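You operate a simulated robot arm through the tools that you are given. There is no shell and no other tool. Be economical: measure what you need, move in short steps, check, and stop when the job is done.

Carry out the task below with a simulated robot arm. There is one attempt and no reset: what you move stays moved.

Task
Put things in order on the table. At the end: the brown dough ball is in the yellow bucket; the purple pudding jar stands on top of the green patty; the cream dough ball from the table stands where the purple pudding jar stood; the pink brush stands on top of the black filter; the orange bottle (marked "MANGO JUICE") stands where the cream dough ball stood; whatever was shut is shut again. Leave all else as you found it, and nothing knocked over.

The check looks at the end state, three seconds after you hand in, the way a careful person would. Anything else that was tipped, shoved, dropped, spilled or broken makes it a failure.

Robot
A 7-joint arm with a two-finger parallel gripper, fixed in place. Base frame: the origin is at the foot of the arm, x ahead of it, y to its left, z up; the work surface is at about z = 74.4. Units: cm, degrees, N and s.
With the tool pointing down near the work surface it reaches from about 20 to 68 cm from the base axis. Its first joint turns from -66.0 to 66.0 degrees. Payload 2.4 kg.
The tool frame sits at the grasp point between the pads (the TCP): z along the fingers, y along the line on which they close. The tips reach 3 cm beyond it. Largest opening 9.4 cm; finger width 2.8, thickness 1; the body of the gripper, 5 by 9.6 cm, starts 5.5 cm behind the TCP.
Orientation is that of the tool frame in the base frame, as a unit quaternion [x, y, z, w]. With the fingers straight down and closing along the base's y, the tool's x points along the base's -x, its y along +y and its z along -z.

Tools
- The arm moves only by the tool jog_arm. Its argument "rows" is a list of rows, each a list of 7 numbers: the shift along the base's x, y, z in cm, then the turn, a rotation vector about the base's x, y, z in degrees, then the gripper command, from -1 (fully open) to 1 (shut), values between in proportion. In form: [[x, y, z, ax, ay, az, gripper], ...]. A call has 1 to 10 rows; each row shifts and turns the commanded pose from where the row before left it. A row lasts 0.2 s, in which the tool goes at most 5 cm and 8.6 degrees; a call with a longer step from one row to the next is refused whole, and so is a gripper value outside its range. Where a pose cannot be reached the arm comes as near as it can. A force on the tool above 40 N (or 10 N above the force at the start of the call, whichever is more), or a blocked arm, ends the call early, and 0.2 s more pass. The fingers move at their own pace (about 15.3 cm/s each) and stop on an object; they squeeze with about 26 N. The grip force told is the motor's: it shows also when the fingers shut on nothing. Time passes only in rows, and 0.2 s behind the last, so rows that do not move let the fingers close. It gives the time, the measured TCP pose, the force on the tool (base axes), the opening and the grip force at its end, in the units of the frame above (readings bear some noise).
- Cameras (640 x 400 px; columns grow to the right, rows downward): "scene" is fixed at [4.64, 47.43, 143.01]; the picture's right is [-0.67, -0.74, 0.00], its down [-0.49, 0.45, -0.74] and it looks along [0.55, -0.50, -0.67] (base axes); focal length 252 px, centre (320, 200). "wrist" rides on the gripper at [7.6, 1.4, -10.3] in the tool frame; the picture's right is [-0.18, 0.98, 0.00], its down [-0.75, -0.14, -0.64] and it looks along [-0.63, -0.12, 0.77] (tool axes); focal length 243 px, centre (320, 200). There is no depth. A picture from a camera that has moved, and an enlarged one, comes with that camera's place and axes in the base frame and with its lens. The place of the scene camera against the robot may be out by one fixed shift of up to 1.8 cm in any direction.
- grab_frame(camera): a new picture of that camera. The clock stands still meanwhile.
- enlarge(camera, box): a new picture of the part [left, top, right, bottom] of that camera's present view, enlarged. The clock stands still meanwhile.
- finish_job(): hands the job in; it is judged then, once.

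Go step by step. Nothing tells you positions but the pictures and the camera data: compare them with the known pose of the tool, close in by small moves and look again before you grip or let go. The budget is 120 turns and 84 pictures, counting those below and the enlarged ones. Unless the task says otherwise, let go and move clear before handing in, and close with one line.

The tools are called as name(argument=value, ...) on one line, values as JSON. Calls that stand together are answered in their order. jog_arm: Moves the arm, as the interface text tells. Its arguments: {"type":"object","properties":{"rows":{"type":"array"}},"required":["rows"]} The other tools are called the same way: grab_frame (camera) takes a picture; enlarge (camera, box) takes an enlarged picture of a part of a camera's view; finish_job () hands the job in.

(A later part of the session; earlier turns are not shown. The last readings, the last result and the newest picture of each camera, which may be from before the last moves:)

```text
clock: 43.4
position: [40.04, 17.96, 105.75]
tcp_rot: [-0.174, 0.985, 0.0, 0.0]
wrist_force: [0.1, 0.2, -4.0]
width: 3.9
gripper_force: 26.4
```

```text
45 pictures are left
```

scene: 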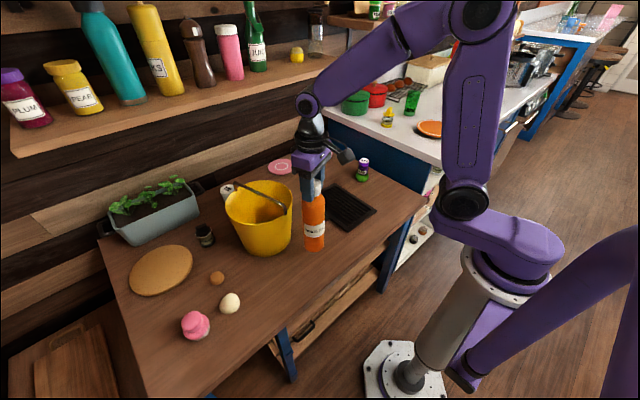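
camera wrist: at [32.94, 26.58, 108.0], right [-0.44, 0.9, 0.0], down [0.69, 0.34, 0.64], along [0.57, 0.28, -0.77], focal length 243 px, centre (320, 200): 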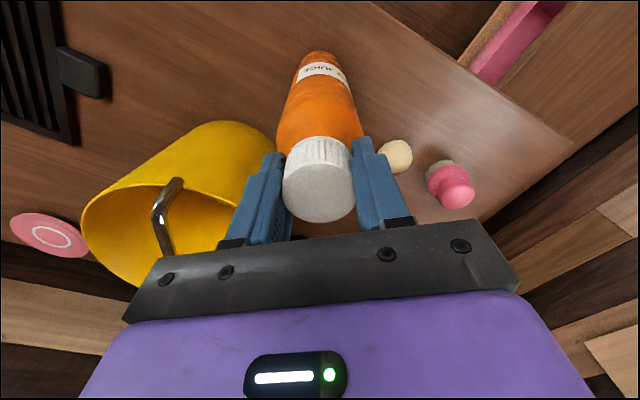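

The bottle hangs straight and nothing is in its way. I'll carry on to (43.3, -25.4).

jog_arm(rows=[[0.2, -2, 0, 0, 0, -3, 1], [0.2, -3.2, 0, 0, 0, -3, 1], [0.2, -3.2, 0, 0, 0, -3, 1], [0.2, -3.2, 0, 0, 0, -3, 1], [0.2, -3.2, 0, 0, 0, -3, 1], [0.2, -3.2, 0, 0, 0, -3, 1], [0.2, -3.2, 0, 0, 0, -3, 1], [0.2, -3.2, 0, 0, 0, -3, 1], [0.2, -3.2, 0, 0, 0, -3, 1], [0.2, -3.2, 0, 0, 0, -3, 1]])

jog_arm(rows=[[0.3, -3.2, 0, 0, 0, -3, 1], [0.3, -3.2, 0, 0, 0, -3, 1], [0.3, -3.2, 0, 0, 0, -3, 1], [0.3, -2, 0, 0, 0, -3, 1], [0.1, -1, 0, 0, 0, 0, 1], [0, 0, -1.5, 0, 0, 0, 1], [0, 0, -1.5, 0, 0, 0, 1], [0, 0, 0, 0, 0, 0, 1]])

enlarge(camera="scene", box=[310, 120, 450, 240])

grab_frame(camera="wrist")

```text
clock: 45.6
position: [42.29, -12.76, 105.98]
tcp_rot: [0.088, 0.996, 0.0, 0.001]
wrist_force: [0.4, -0.2, -4.3]
width: 3.9
gripper_force: 25.9
```

```text
clock: 47.4
position: [43.38, -25.46, 102.84]
tcp_rot: [0.19, 0.982, 0.0, 0.0]
wrist_force: [-0.3, -0.8, -4.6]
width: 3.9
gripper_force: 26.4
```

```text
3.33 times, centred on (380, 180) of scene
camera zoom: at [4.65, 47.43, 143.01], right [-0.67, -0.74, 0.0], down [-0.49, 0.45, -0.74], along [0.55, -0.5, -0.67], focal length 839 px, centre (120, 267)
```

zoom: 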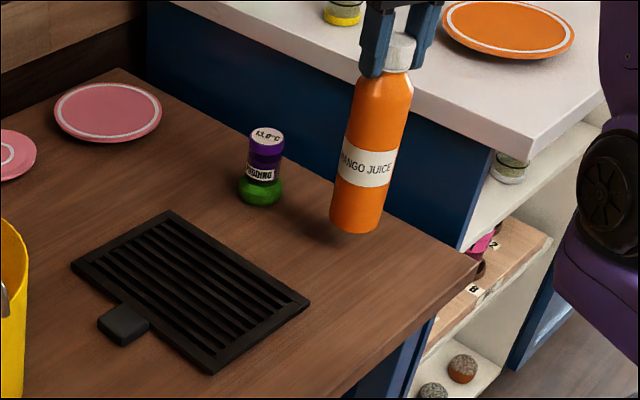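

```text
43 pictures are left
camera wrist: at [36.75, -21.21, 113.01], right [0.54, 0.84, 0.0], down [0.65, -0.41, 0.64], along [0.54, -0.35, -0.77], focal length 243 px, centre (320, 200)
```

wrist: 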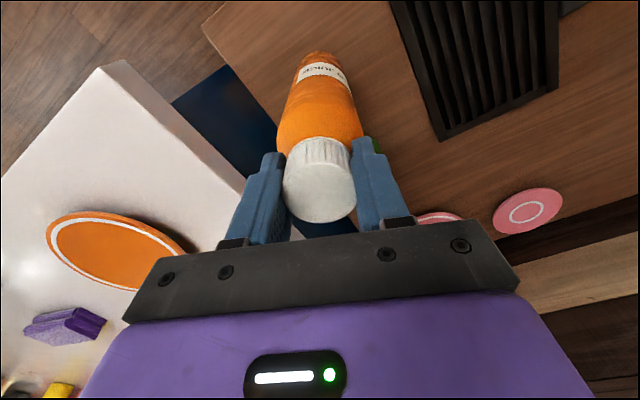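

Above the spot, clear of everything. I'll lower to where the bottle stood on the table (TCP z about 97.8), slowly at the end.

jog_arm(rows=[[0, 0, -1.5, 0, 0, 0, 1], [0, 0, -1.5, 0, 0, 0, 1], [0, 0, -1, 0, 0, 0, 1], [0, 0, -0.5, 0, 0, 0, 1], [0, 0, -0.3, 0, 0, 0, 1], [0, 0, -0.2, 0, 0, 0, 1], [0, 0, 0, 0, 0, 0, 1]])

```text
clock: 49.0
position: [43.19, -25.39, 97.76]
tcp_rot: [0.19, 0.982, 0.0, 0.0]
wrist_force: [-0.9, 0.1, 3.6]
width: 3.89
gripper_force: 26.1
```

It has touched down (force turned from -4.6 to +3.6 N). I'll release and rise.

jog_arm(rows=[[0, 0, 0, 0, 0, 0, 0.1], [0, 0, 0, 0, 0, 0, -0.2], [0, 0, 0, 0, 0, 0, -0.7], [0, 0, 0, 0, 0, 0, -0.7], [0, 0, 1, 0, 0, 0, -0.7], [0, 0, 2, 0, 0, 0, -0.7], [0, 0, 3, 0, 0, 0, -0.7], [0, 0, 3, 0, 0, 0, -1], [0, 0, 3, 0, 0, 0, -1]])

enlarge(camera="scene", box=[310, 120, 450, 240])

```text
clock: 51.0
position: [43.3, -25.34, 109.69]
tcp_rot: [0.191, 0.982, 0.0, 0.0]
wrist_force: [-0.2, 0.3, -0.3]
width: 9.4
gripper_force: 0.0
```

```text
3.33 times, centred on (380, 180) of scene
camera zoom: at [4.64, 47.43, 143.01], right [-0.67, -0.74, 0.0], down [-0.49, 0.45, -0.74], along [0.55, -0.5, -0.67], focal length 839 px, centre (120, 267)
```

zoom: 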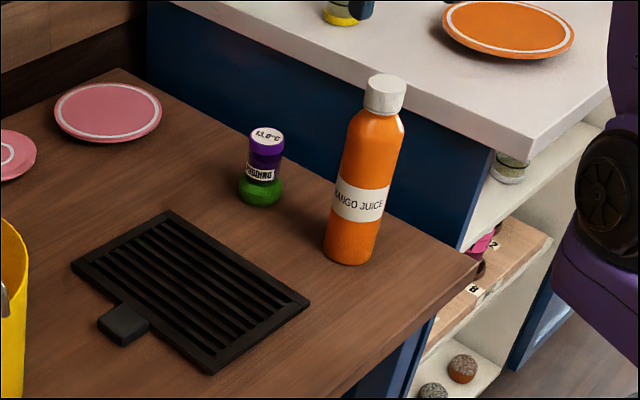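

The bottle stands on the cream ball's old spot. Next is the brown ball near (54.1, 44.0); I'll swing back left at height.

jog_arm(rows=[[0, 4, 0, 0, 0, 3.8, -1], [0, 4, 0, 0, 0, 3.8, -1], [0, 4, 0, 0, 0, 3.8, -1], [0, 4, 0, 0, 0, 3.8, -1], [0, 4, 0, 0, 0, 3.8, -1], [0, 4, 0, 0, 0, 3.8, -1], [0, 4, 0, 0, 0, 3.8, -1], [0, 4, 0, 0, 0, 3.8, -1], [0, 4, 0, 0, 0, 3.8, -1], [0, 4, 0, 0, 0, 3.8, -1]])

jog_arm(rows=[[0, 4, 0, 0, 0, 3.8, -1], [0, 4, 0, 0, 0, 3.8, -1], [0, 4, 0, 0, 0, 3.8, -1], [0, 4, 0, 0, 0, 3.8, -1], [1, 4, 0, 0, 0, 3.8, -1], [2, 4, 0, 0, 0, 3.8, -1], [2, 2, -3, 0, 0, 0, -1], [2, 0, -4, 0, 0, 0, -1], [0, 0, -4, 0, 0, 0, -1], [0, 0, 0, 0, 0, 0, -1]])

grab_frame(camera="wrist")

```text
clock: 53.2
position: [43.36, 14.51, 110.15]
tcp_rot: [-0.139, 0.99, 0.0, 0.0]
wrist_force: [0.6, 0.7, 0.1]
width: 9.38
gripper_force: 0.0
```

```text
clock: 55.4
position: [50.31, 40.71, 98.9]
tcp_rot: [-0.333, 0.943, 0.0, 0.001]
wrist_force: [0.1, -0.4, -0.5]
width: 9.39
gripper_force: 0.1
```

```text
41 pictures are left
camera wrist: at [43.3, 37.03, 109.07], right [-0.47, 0.88, 0.0], down [0.68, 0.36, 0.64], along [0.57, 0.3, -0.77], focal length 243 px, centre (320, 200)
```

wrist: 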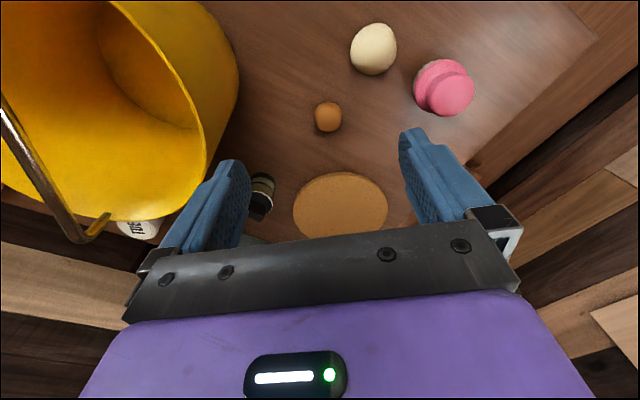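

The brown ball is at (54.0, 44.0), about 3.9 cm across. I'll try a straight-down approach and see whether the arm reaches.

jog_arm(rows=[[1.3, 1.2, -4, 0, 0, 0.5, -0.5], [1.2, 1.1, -4, 0, 0, 0, -0.5], [1.2, 1, -4, 0, 0, 0, -0.5], [0, 0, -2.5, 0, 0, 0, -0.5], [0, 0, 0, 0, 0, 0, -0.5]])

grab_frame(camera="wrist")

```text
clock: 56.6
position: [53.64, 43.4, 84.41]
tcp_rot: [-0.337, 0.942, 0.0, 0.0]
wrist_force: [-0.2, 0.2, 0.9]
width: 7.06
gripper_force: 0.1
out of reach, approached as far as the arm can: row 4
```

```text
40 pictures are left
camera wrist: at [46.72, 39.81, 94.48], right [-0.48, 0.88, 0.0], down [0.67, 0.37, 0.64], along [0.56, 0.31, -0.77], focal length 243 px, centre (320, 200)
```

wrist: 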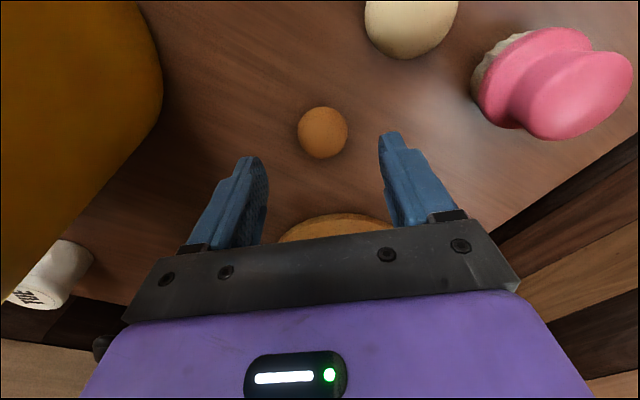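

The straight-down pose falls just short. I'll tilt the tool about 13° outward to gain reach, staying at this height.

jog_arm(rows=[[0, 0, 0, 4.1, -5.0, 0, -0.5], [0, 0, 0, 4.1, -5.0, 0, -0.5], [0, 0, 0, 0, 0, 0, -0.5]])

grab_frame(camera="wrist")

```text
clock: 57.4
position: [53.79, 43.59, 84.3]
tcp_rot: [-0.332, 0.936, 0.038, 0.106]
wrist_force: [-0.9, 1.7, 0.5]
width: 7.03
gripper_force: 0.1
```

```text
39 pictures are left
camera wrist: at [45.22, 38.51, 92.54], right [-0.48, 0.88, 0.04], down [0.55, 0.26, 0.79], along [0.69, 0.41, -0.61], focal length 243 px, centre (320, 200)
```

wrist: 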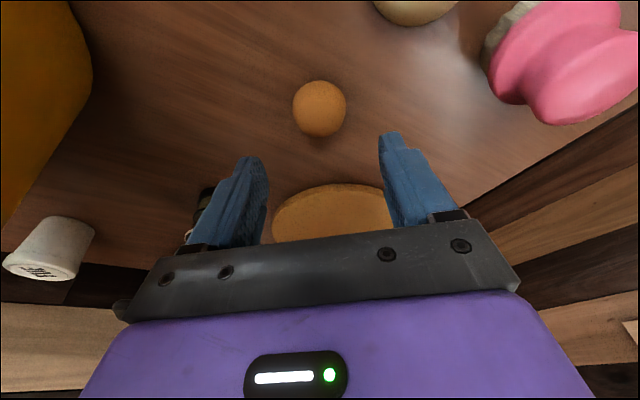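

Now the pose is reached. The ball is at (53.9, 44.0, about 76.4); I'll go down around it.

jog_arm(rows=[[-0.1, 0.1, -2.5, 0, 0, 0, -0.5], [-0.1, 0.05, -2.2, 0, 0, 0, -0.5], [0, 0, -1.3, 0, 0, 0, -0.5], [0, 0, 0, 0, 0, 0, -0.5]])

grab_frame(camera="wrist")

```text
clock: 58.4
position: [53.6, 43.74, 78.23]
tcp_rot: [-0.334, 0.936, 0.038, 0.107]
wrist_force: [0.1, 0.6, -0.4]
width: 7.04
gripper_force: 0.1
```

```text
38 pictures are left
camera wrist: at [45.02, 38.73, 86.51], right [-0.48, 0.87, 0.04], down [0.55, 0.26, 0.79], along [0.68, 0.41, -0.61], focal length 243 px, centre (320, 200)
```

wrist: 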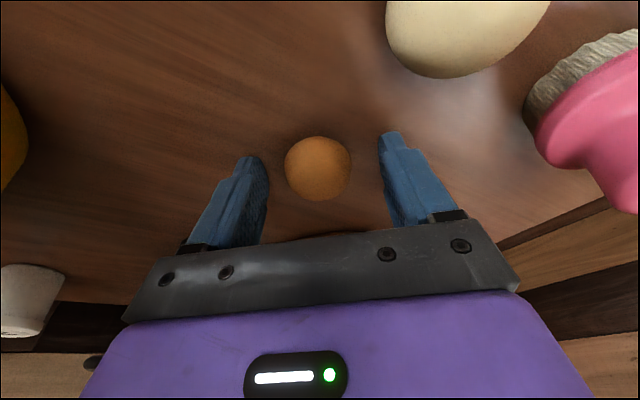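

The ball sits between the fingertips. I'll go 0.2 cm lower and close.

jog_arm(rows=[[0.15, 0.1, -0.2, 0, 0, 0, -0.5], [0, 0, 0, 0, 0, 0, 0.0], [0, 0, 0, 0, 0, 0, 1], [0, 0, 0, 0, 0, 0, 1], [0, 0, 0, 0, 0, 0, 1]])

grab_frame(camera="wrist")

```text
clock: 59.6
position: [53.84, 43.91, 78.27]
tcp_rot: [-0.333, 0.936, 0.039, 0.108]
wrist_force: [3.7, -0.6, 13.7]
width: 3.91
gripper_force: 26.1
```

```text
37 pictures are left
camera wrist: at [45.29, 38.85, 86.43], right [-0.48, 0.87, 0.04], down [0.54, 0.26, 0.8], along [0.69, 0.41, -0.6], focal length 243 px, centre (320, 200)
```

wrist: 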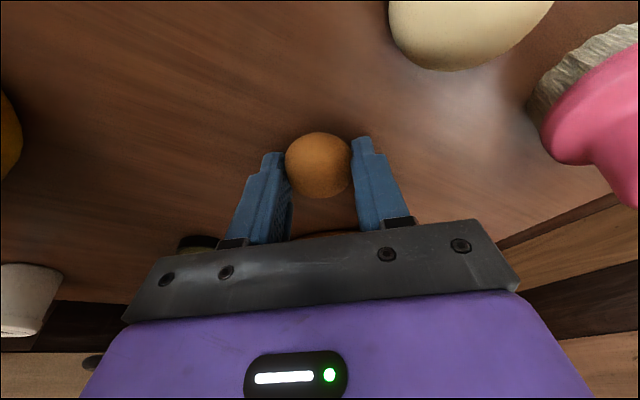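

Held at 3.9 cm. I'll lift, take the tilt out, and look at the bucket.

jog_arm(rows=[[0, 0, 1, 0, 0, 0, 1], [0, 0, 2.5, 0, 0, 0, 1], [-1, -1, 4, 0, 0, 0, 1], [-1, -1, 4.5, -4.1, 5, 0, 1], [-1, -1, 4.5, -4.1, 5, 0, 1], [-1, -2, 4.5, 0, 0, 0, 1], [0, -3, 3.8, 0, 0, 0, 1], [0, -3, 3.8, 0, 0, 0, 1], [0, -3, 3, 0, 0, 0, 1], [0, 0, 0, 0, 0, 0, 1]])

grab_frame(camera="wrist")

enlarge(camera="scene", box=[180, 130, 340, 270])

```text
refused: row 6 steps farther than a row can; nothing moved
```

```text
36 pictures are left
camera wrist: at [45.29, 38.85, 86.43], right [-0.48, 0.87, 0.04], down [0.54, 0.26, 0.8], along [0.69, 0.41, -0.6], focal length 243 px, centre (320, 200)
```

wrist: 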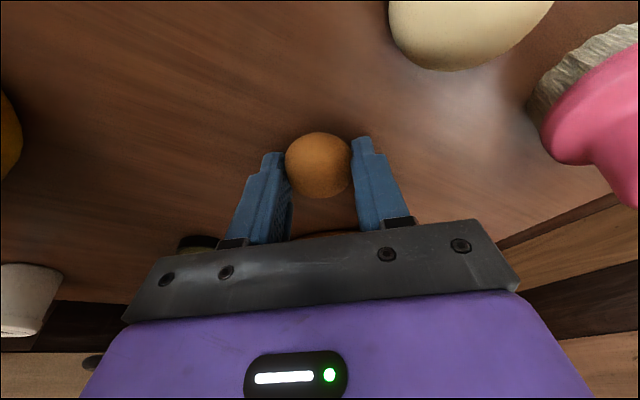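

```text
2.86 times, centred on (260, 200) of scene
camera zoom: at [4.63, 47.41, 143.02], right [-0.67, -0.74, 0.0], down [-0.49, 0.45, -0.74], along [0.55, -0.5, -0.67], focal length 719 px, centre (491, 200)
```

zoom: 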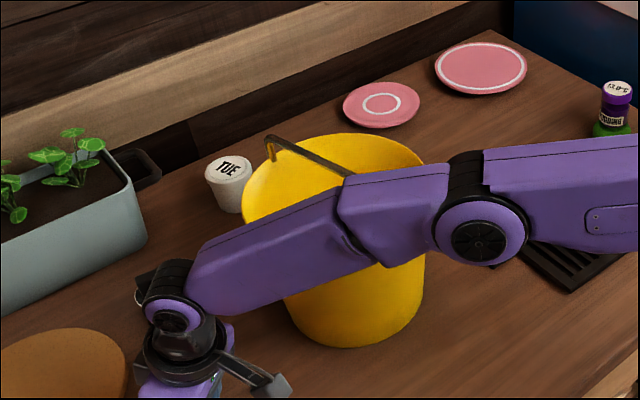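

One step was too long. I'll redo the lift with shorter steps before taking pictures.

jog_arm(rows=[[0, 0, 1, 0, 0, 0, 1], [0, 0, 2.5, 0, 0, 0, 1], [-0.5, -0.5, 4, 0, 0, 0, 1], [-1, -1, 4, -4.1, 5, 0, 1], [-1, -1, 4, -4.1, 5, 0, 1], [-1, -2, 4, 0, 0, 0, 1], [0, -2, 4, 0, 0, 0, 1], [0, -2, 4, 0, 0, 0, 1], [0, -2, 4, 0, 0, 0, 1], [0, 0, 0, 0, 0, 0, 1]])

grab_frame(camera="wrist")

enlarge(camera="scene", box=[180, 130, 340, 270])

```text
clock: 61.8
position: [50.13, 33.4, 109.73]
tcp_rot: [-0.336, 0.942, 0.0, 0.0]
wrist_force: [-0.3, 0.1, 0.2]
width: 3.89
gripper_force: 25.8
```

```text
34 pictures are left
camera wrist: at [43.16, 29.65, 119.91], right [-0.48, 0.88, 0.0], down [0.67, 0.37, 0.64], along [0.56, 0.31, -0.77], focal length 243 px, centre (320, 200)
```

wrist: 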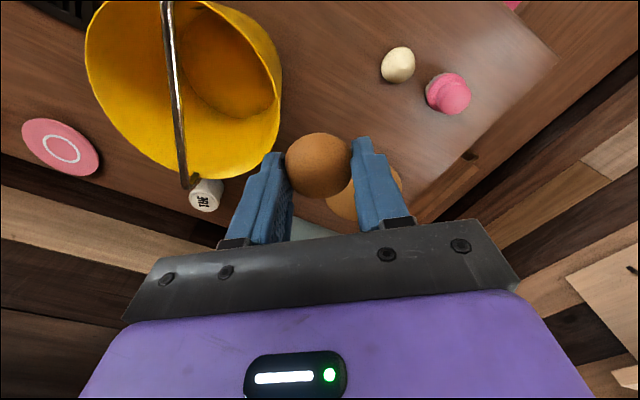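

```text
2.86 times, centred on (260, 200) of scene
camera zoom: at [4.65, 47.43, 143.01], right [-0.67, -0.74, 0.0], down [-0.49, 0.45, -0.74], along [0.55, -0.5, -0.67], focal length 719 px, centre (491, 200)
```

zoom: 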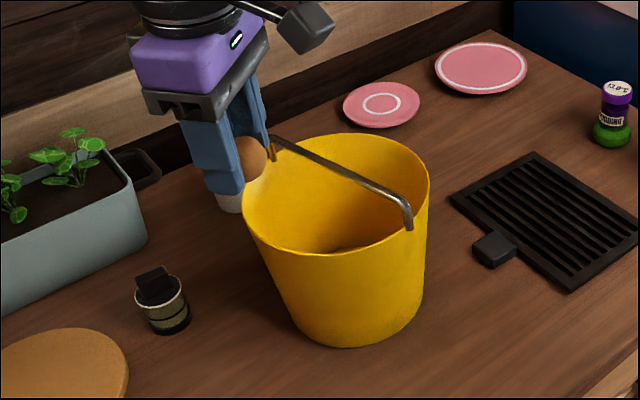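

The handle bar crosses the bucket near y 20 (at x 57), with the rim at about z 91.6 around (57.8, 20.8). I'll aim for the open half at about (57.5, 25.5) and check from above first.

jog_arm(rows=[[2, -2, 0, 0, 0, 6, 1], [2, -2, 0, 0, 0, 6, 1], [2, -2, 0, 0, 0, 6, 1], [1.4, -1.8, 0, 0, 0, 6, 1], [0, 0, -4, 0, 0, 0, 1], [0, 0, -4, 0, 0, 0, 1], [0, 0, 0, 0, 0, 0, 1]])

grab_frame(camera="wrist")

enlarge(camera="scene", box=[200, 130, 330, 260])

```text
clock: 63.4
position: [57.71, 25.52, 101.5]
tcp_rot: [-0.525, 0.851, -0.001, 0.0]
wrist_force: [0.0, -0.2, 0.0]
width: 3.86
gripper_force: 25.8
```

```text
32 pictures are left
camera wrist: at [52.95, 19.27, 111.68], right [-0.8, 0.61, 0.0], down [0.46, 0.61, 0.64], along [0.39, 0.51, -0.77], focal length 243 px, centre (320, 200)
```

wrist: 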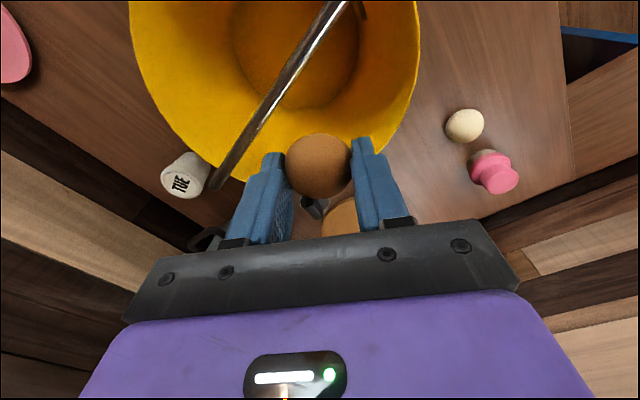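

```text
3.08 times, centred on (265, 195) of scene
camera zoom: at [4.65, 47.43, 143.01], right [-0.67, -0.74, 0.0], down [-0.49, 0.45, -0.74], along [0.55, -0.5, -0.67], focal length 775 px, centre (489, 215)
```

zoom: 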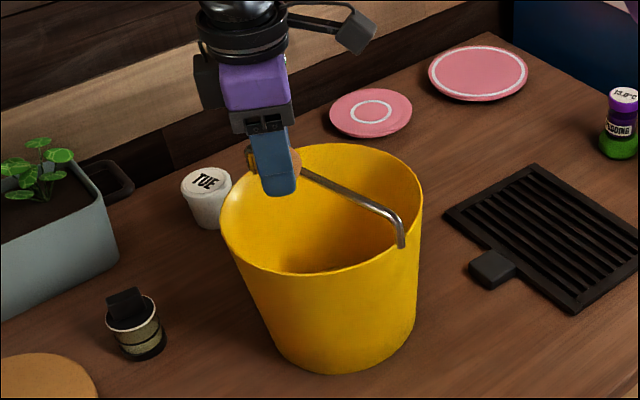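

The bucket rim fits a circle centred at (58.5, 21.5) with radius 10, and the handle runs across its middle. I'll shift 0.8 cm to the free side, turn the fingers along the handle, and lower inside.

jog_arm(rows=[[0, 0.8, 0, 0, 0, 8, 1], [0, 0, -2, 0, 0, 8, 1], [0, 0, -3, 0, 0, 0, 1], [0, 0, -3, 0, 0, 0, 1], [0, 0, -3, 0, 0, 0, 1], [0, 0, 0, 0, 0, 0, 1]])

grab_frame(camera="wrist")

```text
clock: 64.8
position: [57.8, 26.39, 90.57]
tcp_rot: [-0.638, 0.77, 0.0, 0.0]
wrist_force: [0.3, 0.1, 0.4]
width: 3.87
gripper_force: 26.1
```

```text
30 pictures are left
camera wrist: at [54.84, 19.24, 100.8], right [-0.93, 0.36, 0.0], down [0.28, 0.71, 0.64], along [0.23, 0.6, -0.77], focal length 243 px, centre (320, 200)
```

wrist: 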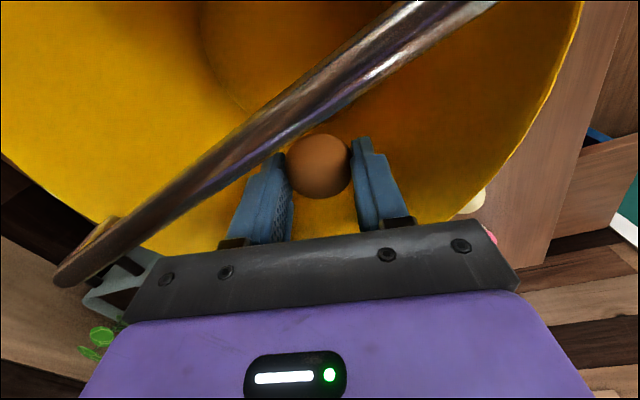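

The ball is over the open half, clear of the handle. I'll lower 1.5 cm more, open a little to drop it, then rise.

jog_arm(rows=[[0, 0, -1.5, 0, 0, 0, 1], [0, 0, 0, 0, 0, 0, 1], [0, 0, 0, 0, 0, 0, -0.1], [0, 0, 0, 0, 0, 0, -0.1], [0, 0, 0, 0, 0, 0, -0.1], [0, 0, 2.5, 0, 0, 0, -0.1], [0, 0, 4, 0, 0, 0, -0.1], [0, 0, 4, 0, 0, 0, -0.1], [0, 0, 4, 0, 0, 0, -0.1], [0, 0, 4, 0, 0, 0, -1]])

grab_frame(camera="wrist")

```text
clock: 67.0
position: [57.56, 26.59, 107.57]
tcp_rot: [-0.638, 0.77, 0.0, -0.001]
wrist_force: [0.8, -0.3, -0.5]
width: 9.39
gripper_force: 0.1
```

```text
29 pictures are left
camera wrist: at [54.62, 19.38, 117.83], right [-0.93, 0.36, 0.0], down [0.28, 0.71, 0.64], along [0.23, 0.6, -0.77], focal length 243 px, centre (320, 200)
```

wrist: 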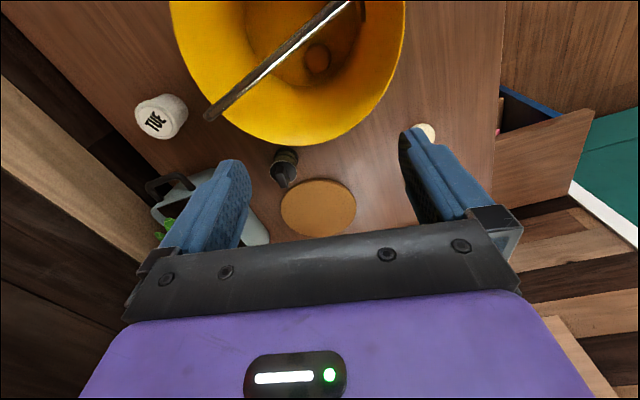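

The brown ball lies in the bucket. Last is the pink brush near (44, 54.1); I'll move to view it.

jog_arm(rows=[[-2.8, 3.6, 0, 0, 0, -4.7, -1], [-2.8, 3.6, 0, 0, 0, -4.7, -1], [-2.8, 3.6, 0, 0, 0, -4.7, -1], [-2.8, 3.6, 0, 0, 0, -4.7, -1], [-2.8, 3.6, 0, 0, 0, -4.7, -1], [-2.8, 3.6, 0, 0, 0, -4.7, -1], [0, 0.5, -4, 0, 0, 0, -1], [0, 0, -4, 0, 0, 0, -1], [0, 0, -4, 0, 0, 0, -1], [0, 0, 0, 0, 0, 0, -1]])

grab_frame(camera="wrist")

enlarge(camera="scene", box=[150, 270, 260, 360])

```text
clock: 69.2
position: [40.84, 48.56, 95.64]
tcp_rot: [-0.432, 0.902, -0.001, 0.0]
wrist_force: [0.6, -0.4, -0.6]
width: 9.4
gripper_force: 0.1
```

```text
28 pictures are left
camera wrist: at [34.74, 43.5, 105.92], right [-0.65, 0.76, 0.0], down [0.58, 0.5, 0.64], along [0.49, 0.42, -0.77], focal length 243 px, centre (320, 200)
```

wrist: 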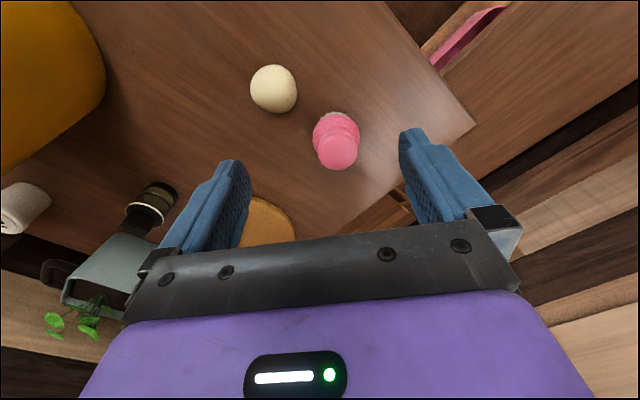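

```text
4.44 times, centred on (205, 315) of scene
camera zoom: at [4.64, 47.43, 143.01], right [-0.67, -0.74, 0.0], down [-0.49, 0.45, -0.74], along [0.55, -0.5, -0.67], focal length 1119 px, centre (831, -311)
```

zoom: 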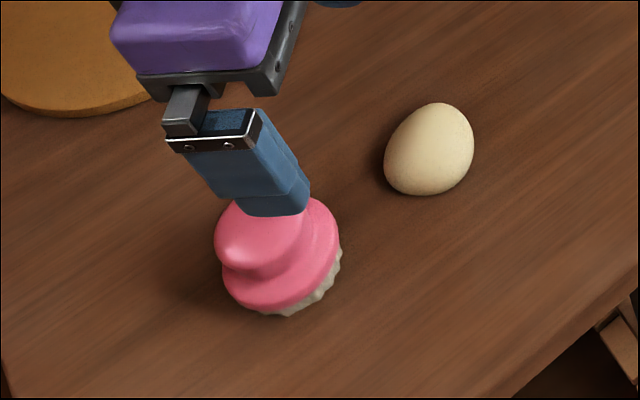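

The brush stands at about (44.0, 54.2), 7 cm tall with a wide disc near z 77. I'll tilt the tool 12° outward, come above it and look.

jog_arm(rows=[[0.7, 1.3, -2, 4.7, -3.8, 0, -1], [0.7, 1.3, -2, 4.7, -3.8, 0, -1], [0.7, 1.3, -2, 0, 0, 0, -1], [0.7, 1.3, -1.5, 0, 0, 0, -1], [0, 0, 0, 0, 0, 0, -1]])

grab_frame(camera="wrist")

enlarge(camera="scene", box=[150, 270, 260, 360])

```text
clock: 70.4
position: [43.53, 53.65, 88.23]
tcp_rot: [-0.428, 0.898, 0.046, 0.095]
wrist_force: [0.4, -0.1, 0.1]
width: 9.41
gripper_force: 0.0
```

```text
26 pictures are left
camera wrist: at [36.34, 47.21, 96.6], right [-0.65, 0.76, 0.04], down [0.49, 0.38, 0.79], along [0.58, 0.53, -0.62], focal length 243 px, centre (320, 200)
```

wrist: 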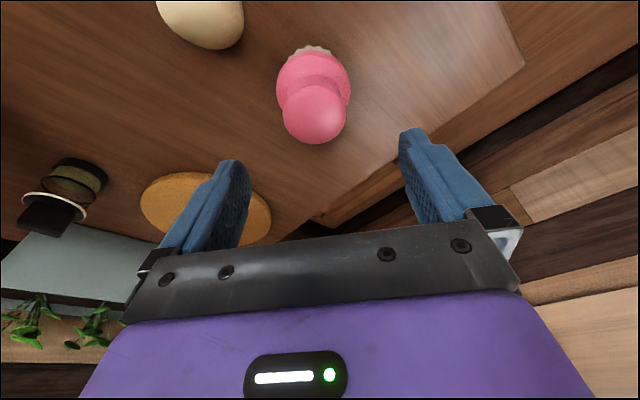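

```text
4.44 times, centred on (205, 315) of scene
camera zoom: at [4.64, 47.43, 143.01], right [-0.67, -0.74, 0.0], down [-0.49, 0.45, -0.74], along [0.55, -0.5, -0.67], focal length 1119 px, centre (831, -311)
```

zoom: 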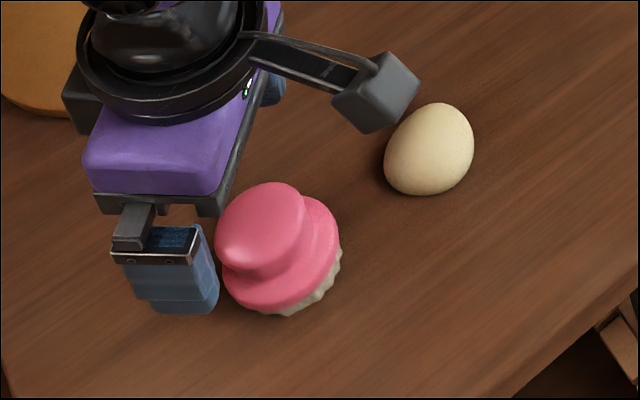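

The brush lies on the tool's line. I'll go down around it to about z 79 and check before closing.

jog_arm(rows=[[0, 0, -3, 0, 0, 0, -1], [0, 0.1, -3, 0, 0, 0, -1], [0, 0, -2, 0, 0, 0, -1], [0, 0, -1.2, 0, 0, 0, -1], [0, 0, 0, 0, 0, 0, -1]])

grab_frame(camera="wrist")

enlarge(camera="scene", box=[150, 270, 260, 360])

```text
clock: 71.6
position: [43.67, 53.8, 79.05]
tcp_rot: [-0.429, 0.897, 0.046, 0.096]
wrist_force: [-0.9, -0.2, 1.1]
width: 9.43
gripper_force: 0.1
```

```text
24 pictures are left
camera wrist: at [36.3, 47.19, 87.37], right [-0.65, 0.76, 0.04], down [0.49, 0.38, 0.79], along [0.58, 0.53, -0.62], focal length 243 px, centre (320, 200)
```

wrist: 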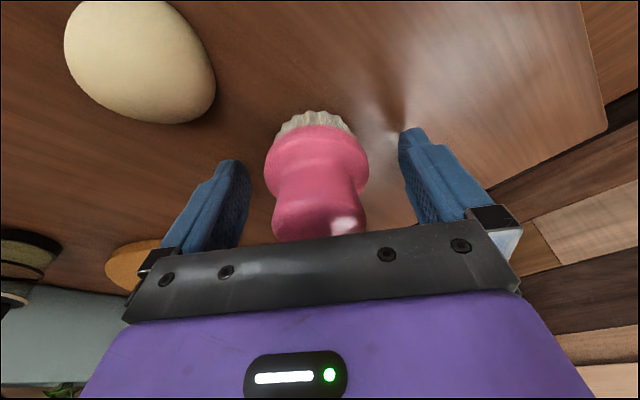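

```text
4.44 times, centred on (205, 315) of scene
camera zoom: at [4.64, 47.43, 143.01], right [-0.67, -0.74, 0.0], down [-0.49, 0.45, -0.74], along [0.55, -0.5, -0.67], focal length 1119 px, centre (831, -311)
```

zoom: 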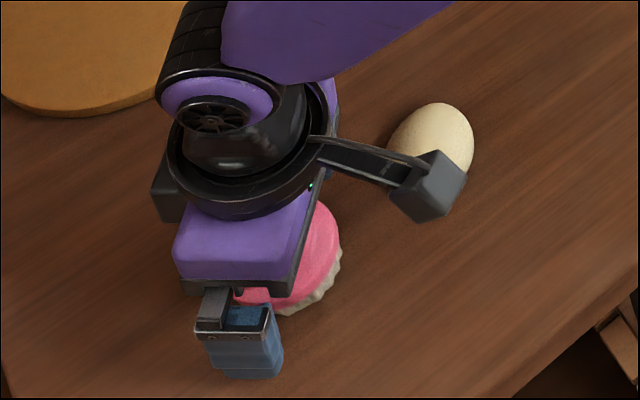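

The disc centre is about 0.8 cm nearer the base than the pads. I'll back off along the radial line, go 0.35 cm lower, then close.

jog_arm(rows=[[-0.4, -0.5, -0.35, 0, 0, 0, -1], [0, 0, 0, 0, 0, 0, -0.4], [0, 0, 0, 0, 0, 0, -0.3], [0, 0, 0, 0, 0, 0, 1], [0, 0, 0, 0, 0, 0, 1], [0, 0, 0, 0, 0, 0, 1]])

grab_frame(camera="wrist")

```text
clock: 73.0
position: [43.23, 53.27, 78.71]
tcp_rot: [-0.428, 0.898, 0.045, 0.095]
wrist_force: [1.4, 0.0, 1.2]
width: 5.78
gripper_force: 25.9
```

```text
22 pictures are left
camera wrist: at [35.98, 46.71, 87.01], right [-0.65, 0.76, 0.04], down [0.49, 0.38, 0.79], along [0.58, 0.53, -0.62], focal length 243 px, centre (320, 200)
```

wrist: 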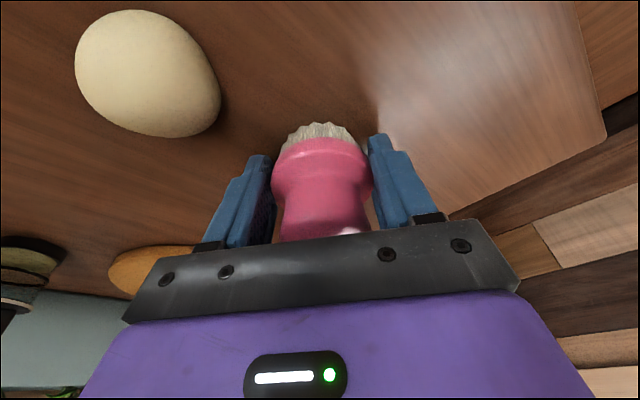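

Held at 5.8 cm on the disc. I'll lift straight up, keeping the tilt, and check the brush stays upright.

jog_arm(rows=[[0, 0, 1, 0, 0, 0, 1], [0, 0, 2, 0, 0, 0, 1], [0, 0, 3, 0, 0, 0, 1], [-0.5, -0.5, 3.5, 0, 0, 0, 1], [-0.5, -0.5, 3.5, 0, 0, 0, 1], [-0.5, -0.5, 4, 0, 0, 0, 1], [-0.5, -0.5, 4, 0, 0, 0, 1], [0, 0, 0, 0, 0, 0, 1]])

enlarge(camera="scene", box=[130, 180, 290, 340])

grab_frame(camera="wrist")

```text
clock: 74.8
position: [41.21, 51.32, 99.7]
tcp_rot: [-0.428, 0.897, 0.046, 0.095]
wrist_force: [-0.5, 0.1, -0.6]
width: 5.78
gripper_force: 25.6
```

```text
2.50 times, centred on (210, 260) of scene
camera zoom: at [4.65, 47.43, 143.01], right [-0.67, -0.74, 0.0], down [-0.49, 0.45, -0.74], along [0.55, -0.5, -0.67], focal length 629 px, centre (595, 50)
```

zoom: 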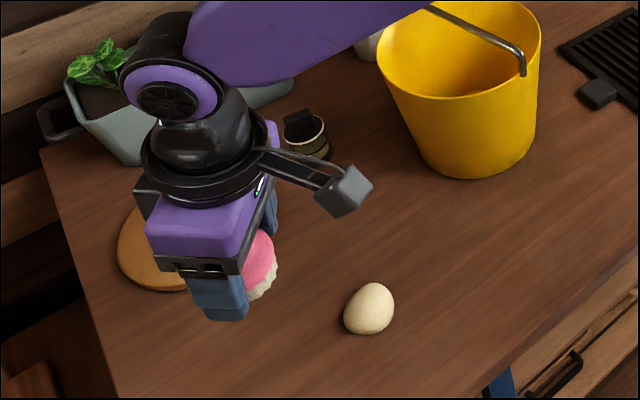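

```text
20 pictures are left
camera wrist: at [33.94, 44.77, 108.02], right [-0.65, 0.76, 0.04], down [0.49, 0.38, 0.79], along [0.58, 0.53, -0.62], focal length 243 px, centre (320, 200)
```

wrist: 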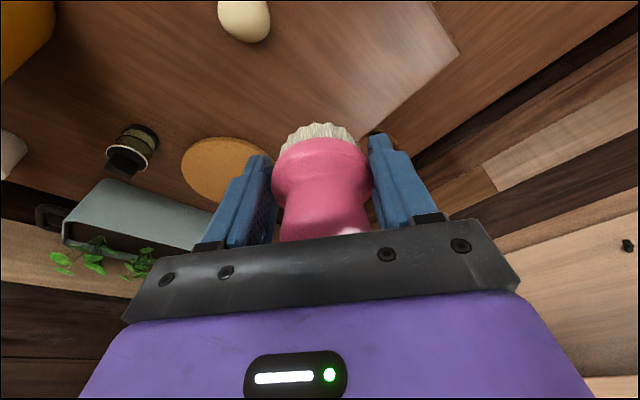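

The brush hasn't shifted in the grip. The filter spans x 40 to 64 and y -15 to 2; I'll carry the brush to its middle, near (52, -6.5), at height.

jog_arm(rows=[[0, -2, 3, 0, 0, -2, 1], [0, -3, 3, 0, 0, -3.87, 1], [0.5, -3.85, 1, 0, 0, -3.87, 1], [0.5, -3.85, 0, 0, 0, -3.87, 1], [0.5, -3.85, 0, 0, 0, -3.87, 1], [0.5, -3.85, 0, 0, 0, -3.87, 1], [0.5, -3.85, 0, 0, 0, -3.87, 1], [0.5, -3.85, 0, 0, 0, -3.87, 1], [0.5, -3.85, 0, 0, 0, -3.87, 1], [0.8, -3.85, 0, 0, 0, -3.87, 1]])

jog_arm(rows=[[0.8, -3.85, 0, 0, 0, -3.87, 1], [0.9, -3.85, 0, 0, 0, -3.87, 1], [0.9, -3.85, 0, 0, 0, -3.87, 1], [0.9, -3.85, 0, 0, 0, -3.87, 1], [0.9, -3.85, 0, 0, 0, -3.87, 1], [0.9, -2.8, -3, 0, 0, -1.9, 1], [0.5, 0, -3, 0, 0, 0, 1], [0, 0, -3, 0, 0, 0, 1], [0, 0, 0, 0, 0, 0, 1]])

grab_frame(camera="wrist")

enlarge(camera="scene", box=[270, 130, 410, 250])

```text
clock: 77.0
position: [45.59, 15.71, 106.42]
tcp_rot: [-0.123, 0.987, 0.013, 0.104]
wrist_force: [0.2, -0.5, -0.8]
width: 5.78
gripper_force: 26.1
```

```text
clock: 79.0
position: [51.39, -6.42, 97.54]
tcp_rot: [0.06, 0.993, -0.007, 0.105]
wrist_force: [-0.9, -1.4, -1.0]
width: 5.78
gripper_force: 26.4
```

```text
19 pictures are left
camera wrist: at [41.92, -3.9, 105.85], right [0.3, 0.95, 0.04], down [0.58, -0.21, 0.79], along [0.76, -0.21, -0.62], focal length 243 px, centre (320, 200)
```

wrist: 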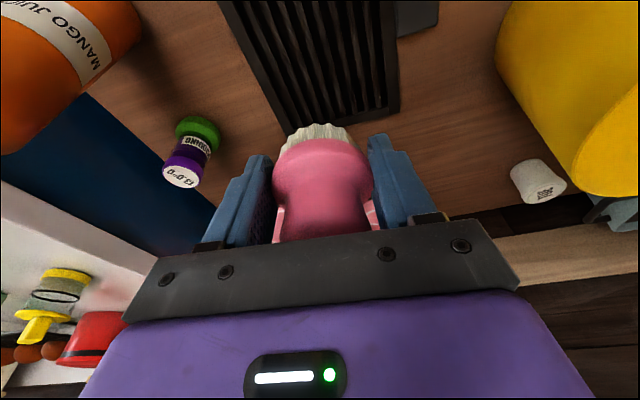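

```text
3.33 times, centred on (340, 190) of scene
camera zoom: at [4.65, 47.43, 143.01], right [-0.67, -0.74, 0.0], down [-0.49, 0.45, -0.74], along [0.55, -0.5, -0.67], focal length 839 px, centre (253, 233)
```

zoom: 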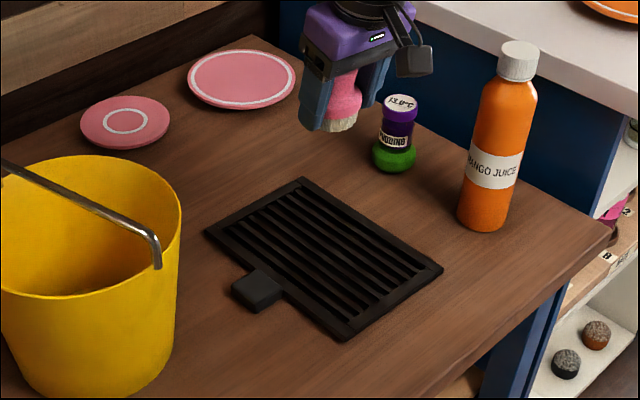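

Above the filter with the bottle and jar well clear. I'll lower to just above it and check.

jog_arm(rows=[[0, 0, -3.5, 0, 0, 0, 1], [0, 0, -3.5, 0, 0, 0, 1], [0, 0, -3.5, 0, 0, 0, 1], [0, 0, -2.5, 0, 0, 0, 1], [0, 0, -1.5, 0, 0, 0, 1], [0, 0, 0, 0, 0, 0, 1]])

enlarge(camera="scene", box=[290, 150, 390, 240])

grab_frame(camera="wrist")

```text
clock: 80.4
position: [51.45, -6.52, 83.08]
tcp_rot: [0.06, 0.993, -0.007, 0.105]
wrist_force: [0.5, 0.0, -0.9]
width: 5.74
gripper_force: 26.0
```

```text
4.44 times, centred on (340, 195) of scene
camera zoom: at [4.65, 47.43, 143.01], right [-0.67, -0.74, 0.0], down [-0.49, 0.45, -0.74], along [0.55, -0.5, -0.67], focal length 1119 px, centre (231, 222)
```

zoom: 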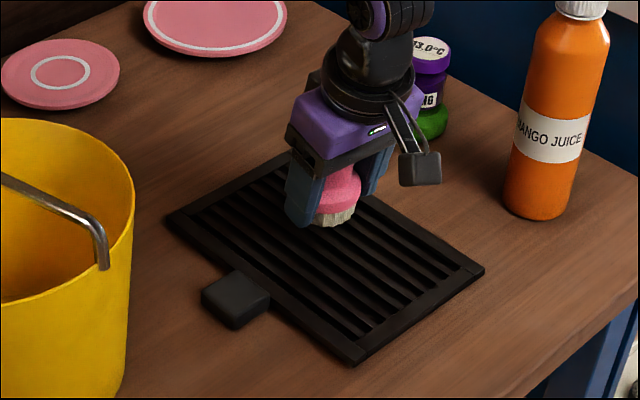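

```text
16 pictures are left
camera wrist: at [41.92, -3.91, 91.46], right [0.3, 0.95, 0.04], down [0.58, -0.21, 0.79], along [0.76, -0.21, -0.62], focal length 243 px, centre (320, 200)
```

wrist: 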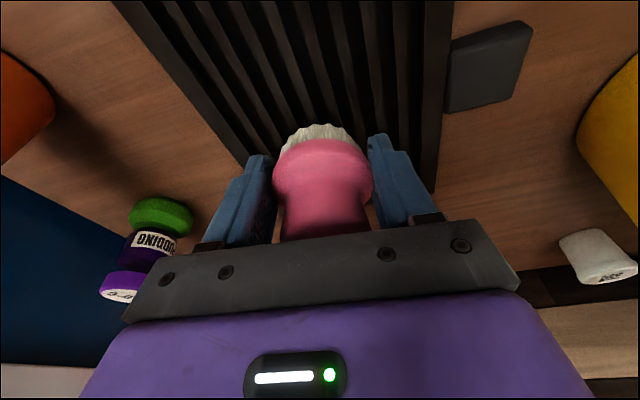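

Well centred on the slats. Lowering in small steps until contact.

jog_arm(rows=[[0, 0, -1, 0, 0, 0, 1], [0, 0, -0.6, 0, 0, 0, 1], [0, 0, -0.3, 0, 0, 0, 1], [0, 0, 0, 0, 0, 0, 1]])

```text
clock: 81.4
position: [51.23, -6.59, 81.15]
tcp_rot: [0.06, 0.993, -0.006, 0.104]
wrist_force: [-0.7, -0.2, -0.6]
width: 5.76
gripper_force: 26.2
```

jog_arm(rows=[[0, 0, -0.3, 0, 0, 0, 1], [0, 0, -0.3, 0, 0, 0, 1], [0, 0, 0, 0, 0, 0, 1]])

enlarge(camera="scene", box=[310, 160, 380, 220])

```text
clock: 82.2
position: [51.4, -6.76, 80.6]
tcp_rot: [0.06, 0.993, -0.007, 0.104]
wrist_force: [-0.4, 0.4, -0.6]
width: 5.77
gripper_force: 25.9
```

```text
6.67 times, centred on (345, 190) of scene
camera zoom: at [4.65, 47.43, 143.01], right [-0.67, -0.74, 0.0], down [-0.49, 0.45, -0.74], along [0.55, -0.5, -0.67], focal length 1678 px, centre (153, 267)
```

zoom: 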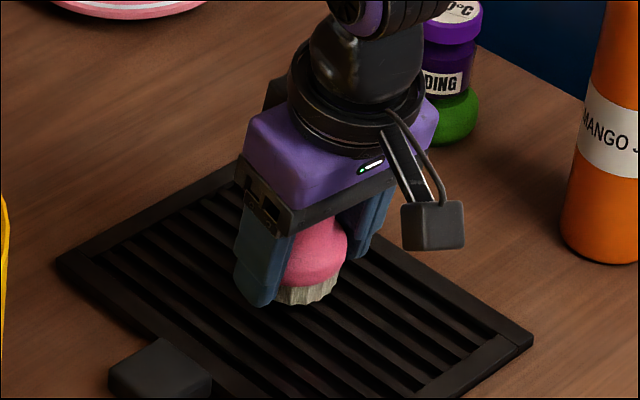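

The bristles are very close to the slats but there's no contact force yet. I'll keep going down in 0.25 cm steps.

jog_arm(rows=[[0, 0, -0.25, 0, 0, 0, 1], [0, 0, -0.25, 0, 0, 0, 1], [0, 0, 0, 0, 0, 0, 1]])

```text
clock: 83.0
position: [51.41, -6.64, 80.01]
tcp_rot: [0.06, 0.993, -0.006, 0.105]
wrist_force: [0.0, -0.6, -1.5]
width: 5.76
gripper_force: 25.8
```

jog_arm(rows=[[0, 0, -0.25, 0, 0, 0, 1], [0, 0, 0, 0, 0, 0, 1]])

enlarge(camera="scene", box=[325, 170, 375, 210])

```text
clock: 83.6
position: [51.46, -6.6, 79.95]
tcp_rot: [0.061, 0.993, -0.006, 0.106]
wrist_force: [0.0, 0.0, -1.1]
width: 5.77
gripper_force: 25.9
```

```text
10.00 times, centred on (350, 190) of scene
camera zoom: at [4.65, 47.43, 143.01], right [-0.67, -0.74, 0.0], down [-0.49, 0.45, -0.74], along [0.55, -0.5, -0.67], focal length 2518 px, centre (20, 300)
```

zoom: 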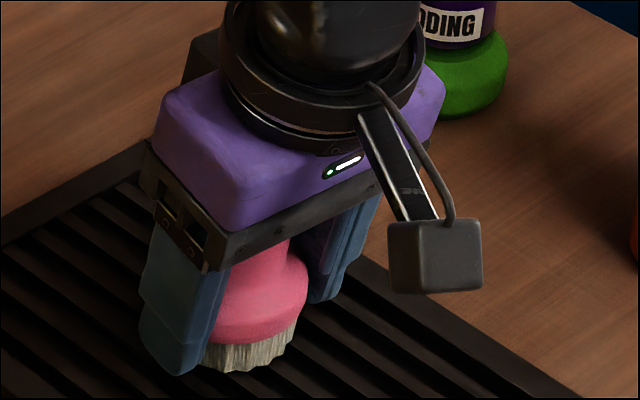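

Still no contact. Continuing in small steps.

jog_arm(rows=[[0, 0, -0.2, 0, 0, 0, 1], [0, 0, -0.2, 0, 0, 0, 1], [0, 0, 0, 0, 0, 0, 1]])

```text
clock: 84.4
position: [51.33, -6.63, 79.46]
tcp_rot: [0.061, 0.992, -0.007, 0.108]
wrist_force: [-1.1, -5.1, 26.9]
width: 5.76
gripper_force: 26.3
```

Firm contact at z about 79.5. I'll ease up 0.2 cm and read the force.

jog_arm(rows=[[0, 0, 0.2, 0, 0, 0, 1], [0, 0, 0, 0, 0, 0, 1]])

```text
clock: 85.0
position: [51.27, -6.51, 79.56]
tcp_rot: [0.06, 0.993, -0.006, 0.104]
wrist_force: [3.6, -1.6, 6.2]
width: 5.75
gripper_force: 25.8
```

Light contact now (6 N). I'll open gently, and rise back along the tilted finger line.

jog_arm(rows=[[0, 0, 0, 0, 0, 0, -0.3], [0, 0, 0, 0, 0, 0, -0.5], [0, 0, 0, 0, 0, 0, -1], [0, 0, 0, 0, 0, 0, -1], [-0.2, 0, 1, 0, 0, 0, -1], [-0.4, 0, 2, 0, 0, 0, -1], [-0.7, 0, 3.5, 0, 0, 0, -1], [-0.8, 0, 4, 0, 0, 0, -1], [-0.8, 0, 4, 0, 0, 0, -1], [0, 0, 0, 0, 0, 0, -1]])

enlarge(camera="scene", box=[290, 140, 410, 240])

grab_frame(camera="wrist")

```text
clock: 87.2
position: [48.37, -6.45, 94.09]
tcp_rot: [0.061, 0.993, -0.006, 0.104]
wrist_force: [0.9, 0.2, 0.0]
width: 9.4
gripper_force: 0.1
```

```text
4.00 times, centred on (350, 190) of scene
camera zoom: at [4.64, 47.43, 143.01], right [-0.67, -0.74, 0.0], down [-0.49, 0.45, -0.74], along [0.55, -0.5, -0.67], focal length 1007 px, centre (200, 240)
```

zoom: 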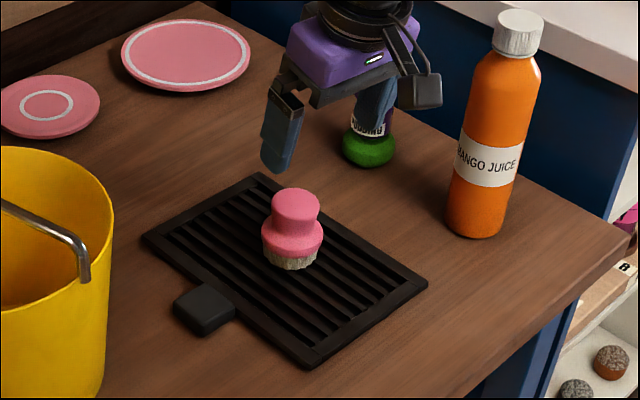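

```text
12 pictures are left
camera wrist: at [38.89, -3.88, 102.47], right [0.3, 0.95, 0.04], down [0.58, -0.21, 0.79], along [0.76, -0.21, -0.62], focal length 243 px, centre (320, 200)
```

wrist: 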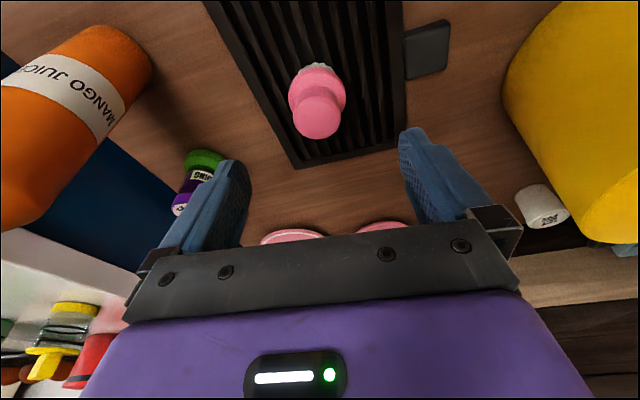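

The brush stands upright on the filter. I'll rise clear, straighten the tool and check the whole table.

jog_arm(rows=[[-0.8, 0, 4, 0, 0, 0, -1], [0, 0, 4.5, -1, 6, 0, -1], [0, 2, 4.5, -1, 6, 0, -1], [0, 2, 4.5, 0, 0, 0, -1], [0, 1, 4.5, 0, 0, 0, -1], [0, 0, 0, 0, 0, 0, -1]])

grab_frame(camera="scene")

enlarge(camera="scene", box=[100, 150, 340, 350])

grab_frame(camera="wrist")

```text
clock: 88.6
position: [47.71, -1.25, 115.92]
tcp_rot: [0.058, 0.998, -0.03, 0.002]
wrist_force: [0.8, -0.8, -1.1]
width: 9.4
gripper_force: 0.0
```

```text
11 pictures are left
```

scene: 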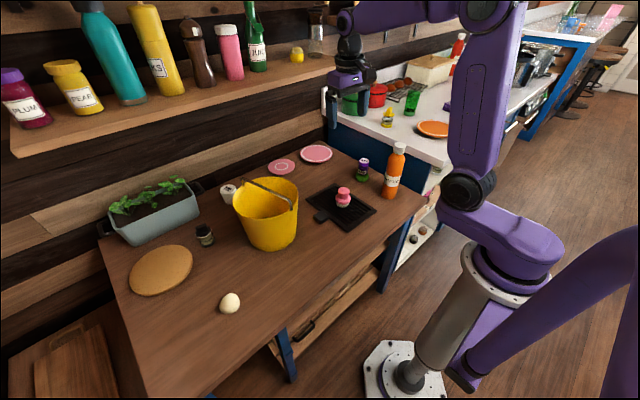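

```text
2.00 times, centred on (220, 250) of scene
camera zoom: at [4.64, 47.44, 143.01], right [-0.67, -0.74, 0.0], down [-0.49, 0.45, -0.74], along [0.55, -0.5, -0.67], focal length 504 px, centre (520, 100)
```

zoom: 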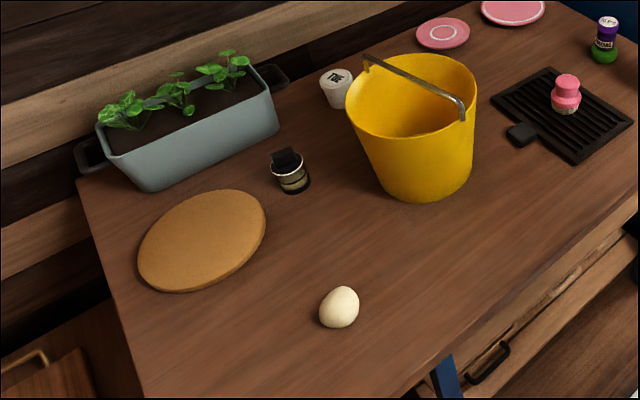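

```text
9 pictures are left
camera wrist: at [40.19, 1.57, 125.95], right [0.3, 0.95, -0.06], down [0.73, -0.19, 0.65], along [0.61, -0.24, -0.75], focal length 243 px, centre (320, 200)
```

wrist: 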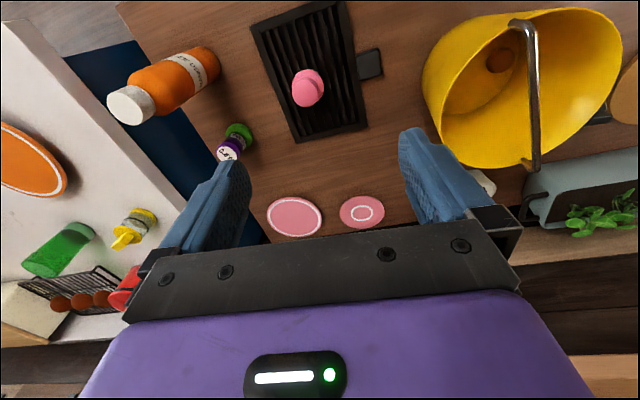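

Everything asked for is in place, but comparing pictures shows the bucket slid about 2.75 cm toward -y and 0.4 cm toward +x; the forearm must have brushed it at the brown ball. I'll push it back from inside with the closed fingers against its +y wall, staying clear of the handle.

jog_arm(rows=[[0.8, 2.3, 0, 3.4, 0, 0, 1], [0.8, 2.3, 0, 0, 0, 8, 1], [0.8, 2.3, 0, 0, 0, 8, 1], [0.8, 2.3, 0, 0, 0, 8, 1], [0.8, 2.3, 0, 0, 0, 8, 1], [0.8, 2.3, 0, 0, 0, 8, 1], [0.8, 2.3, 0, 0, 0, 8, 1], [0.8, 2.3, 0, 0, 0, 8, 1], [0.8, 2.3, -2, 0, 0, 8, 1], [0.8, 2.3, -2, 0, 0, 8, 1]])

jog_arm(rows=[[0.9, 2.3, -2, 0, 0, 8, 1], [0.9, 2.4, 0, 0, 0, 8, 1], [0, 0, -4, 0, 0, 7, 1], [0, 0, -3, 0, 0, 0, 1], [0, 0, 0, 0, 0, 0, 1]])

grab_frame(camera="wrist")

```text
clock: 90.8
position: [55.67, 21.27, 112.17]
tcp_rot: [-0.541, 0.841, -0.002, 0.0]
wrist_force: [0.1, 0.1, 0.2]
width: 0.0
gripper_force: 25.9
```

```text
clock: 92.0
position: [57.28, 25.97, 103.04]
tcp_rot: [-0.697, 0.717, -0.001, 0.0]
wrist_force: [0.1, -0.2, 0.1]
width: 0.0
gripper_force: 26.2
```

```text
8 pictures are left
camera wrist: at [55.6, 18.38, 113.25], right [-0.98, 0.21, 0.0], down [0.16, 0.75, 0.64], along [0.14, 0.63, -0.77], focal length 243 px, centre (320, 200)
```

wrist: 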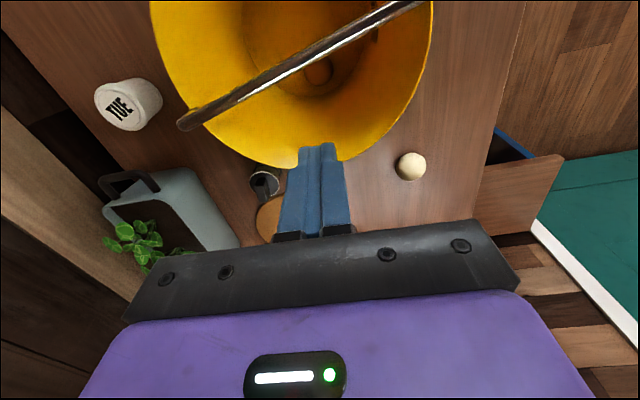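

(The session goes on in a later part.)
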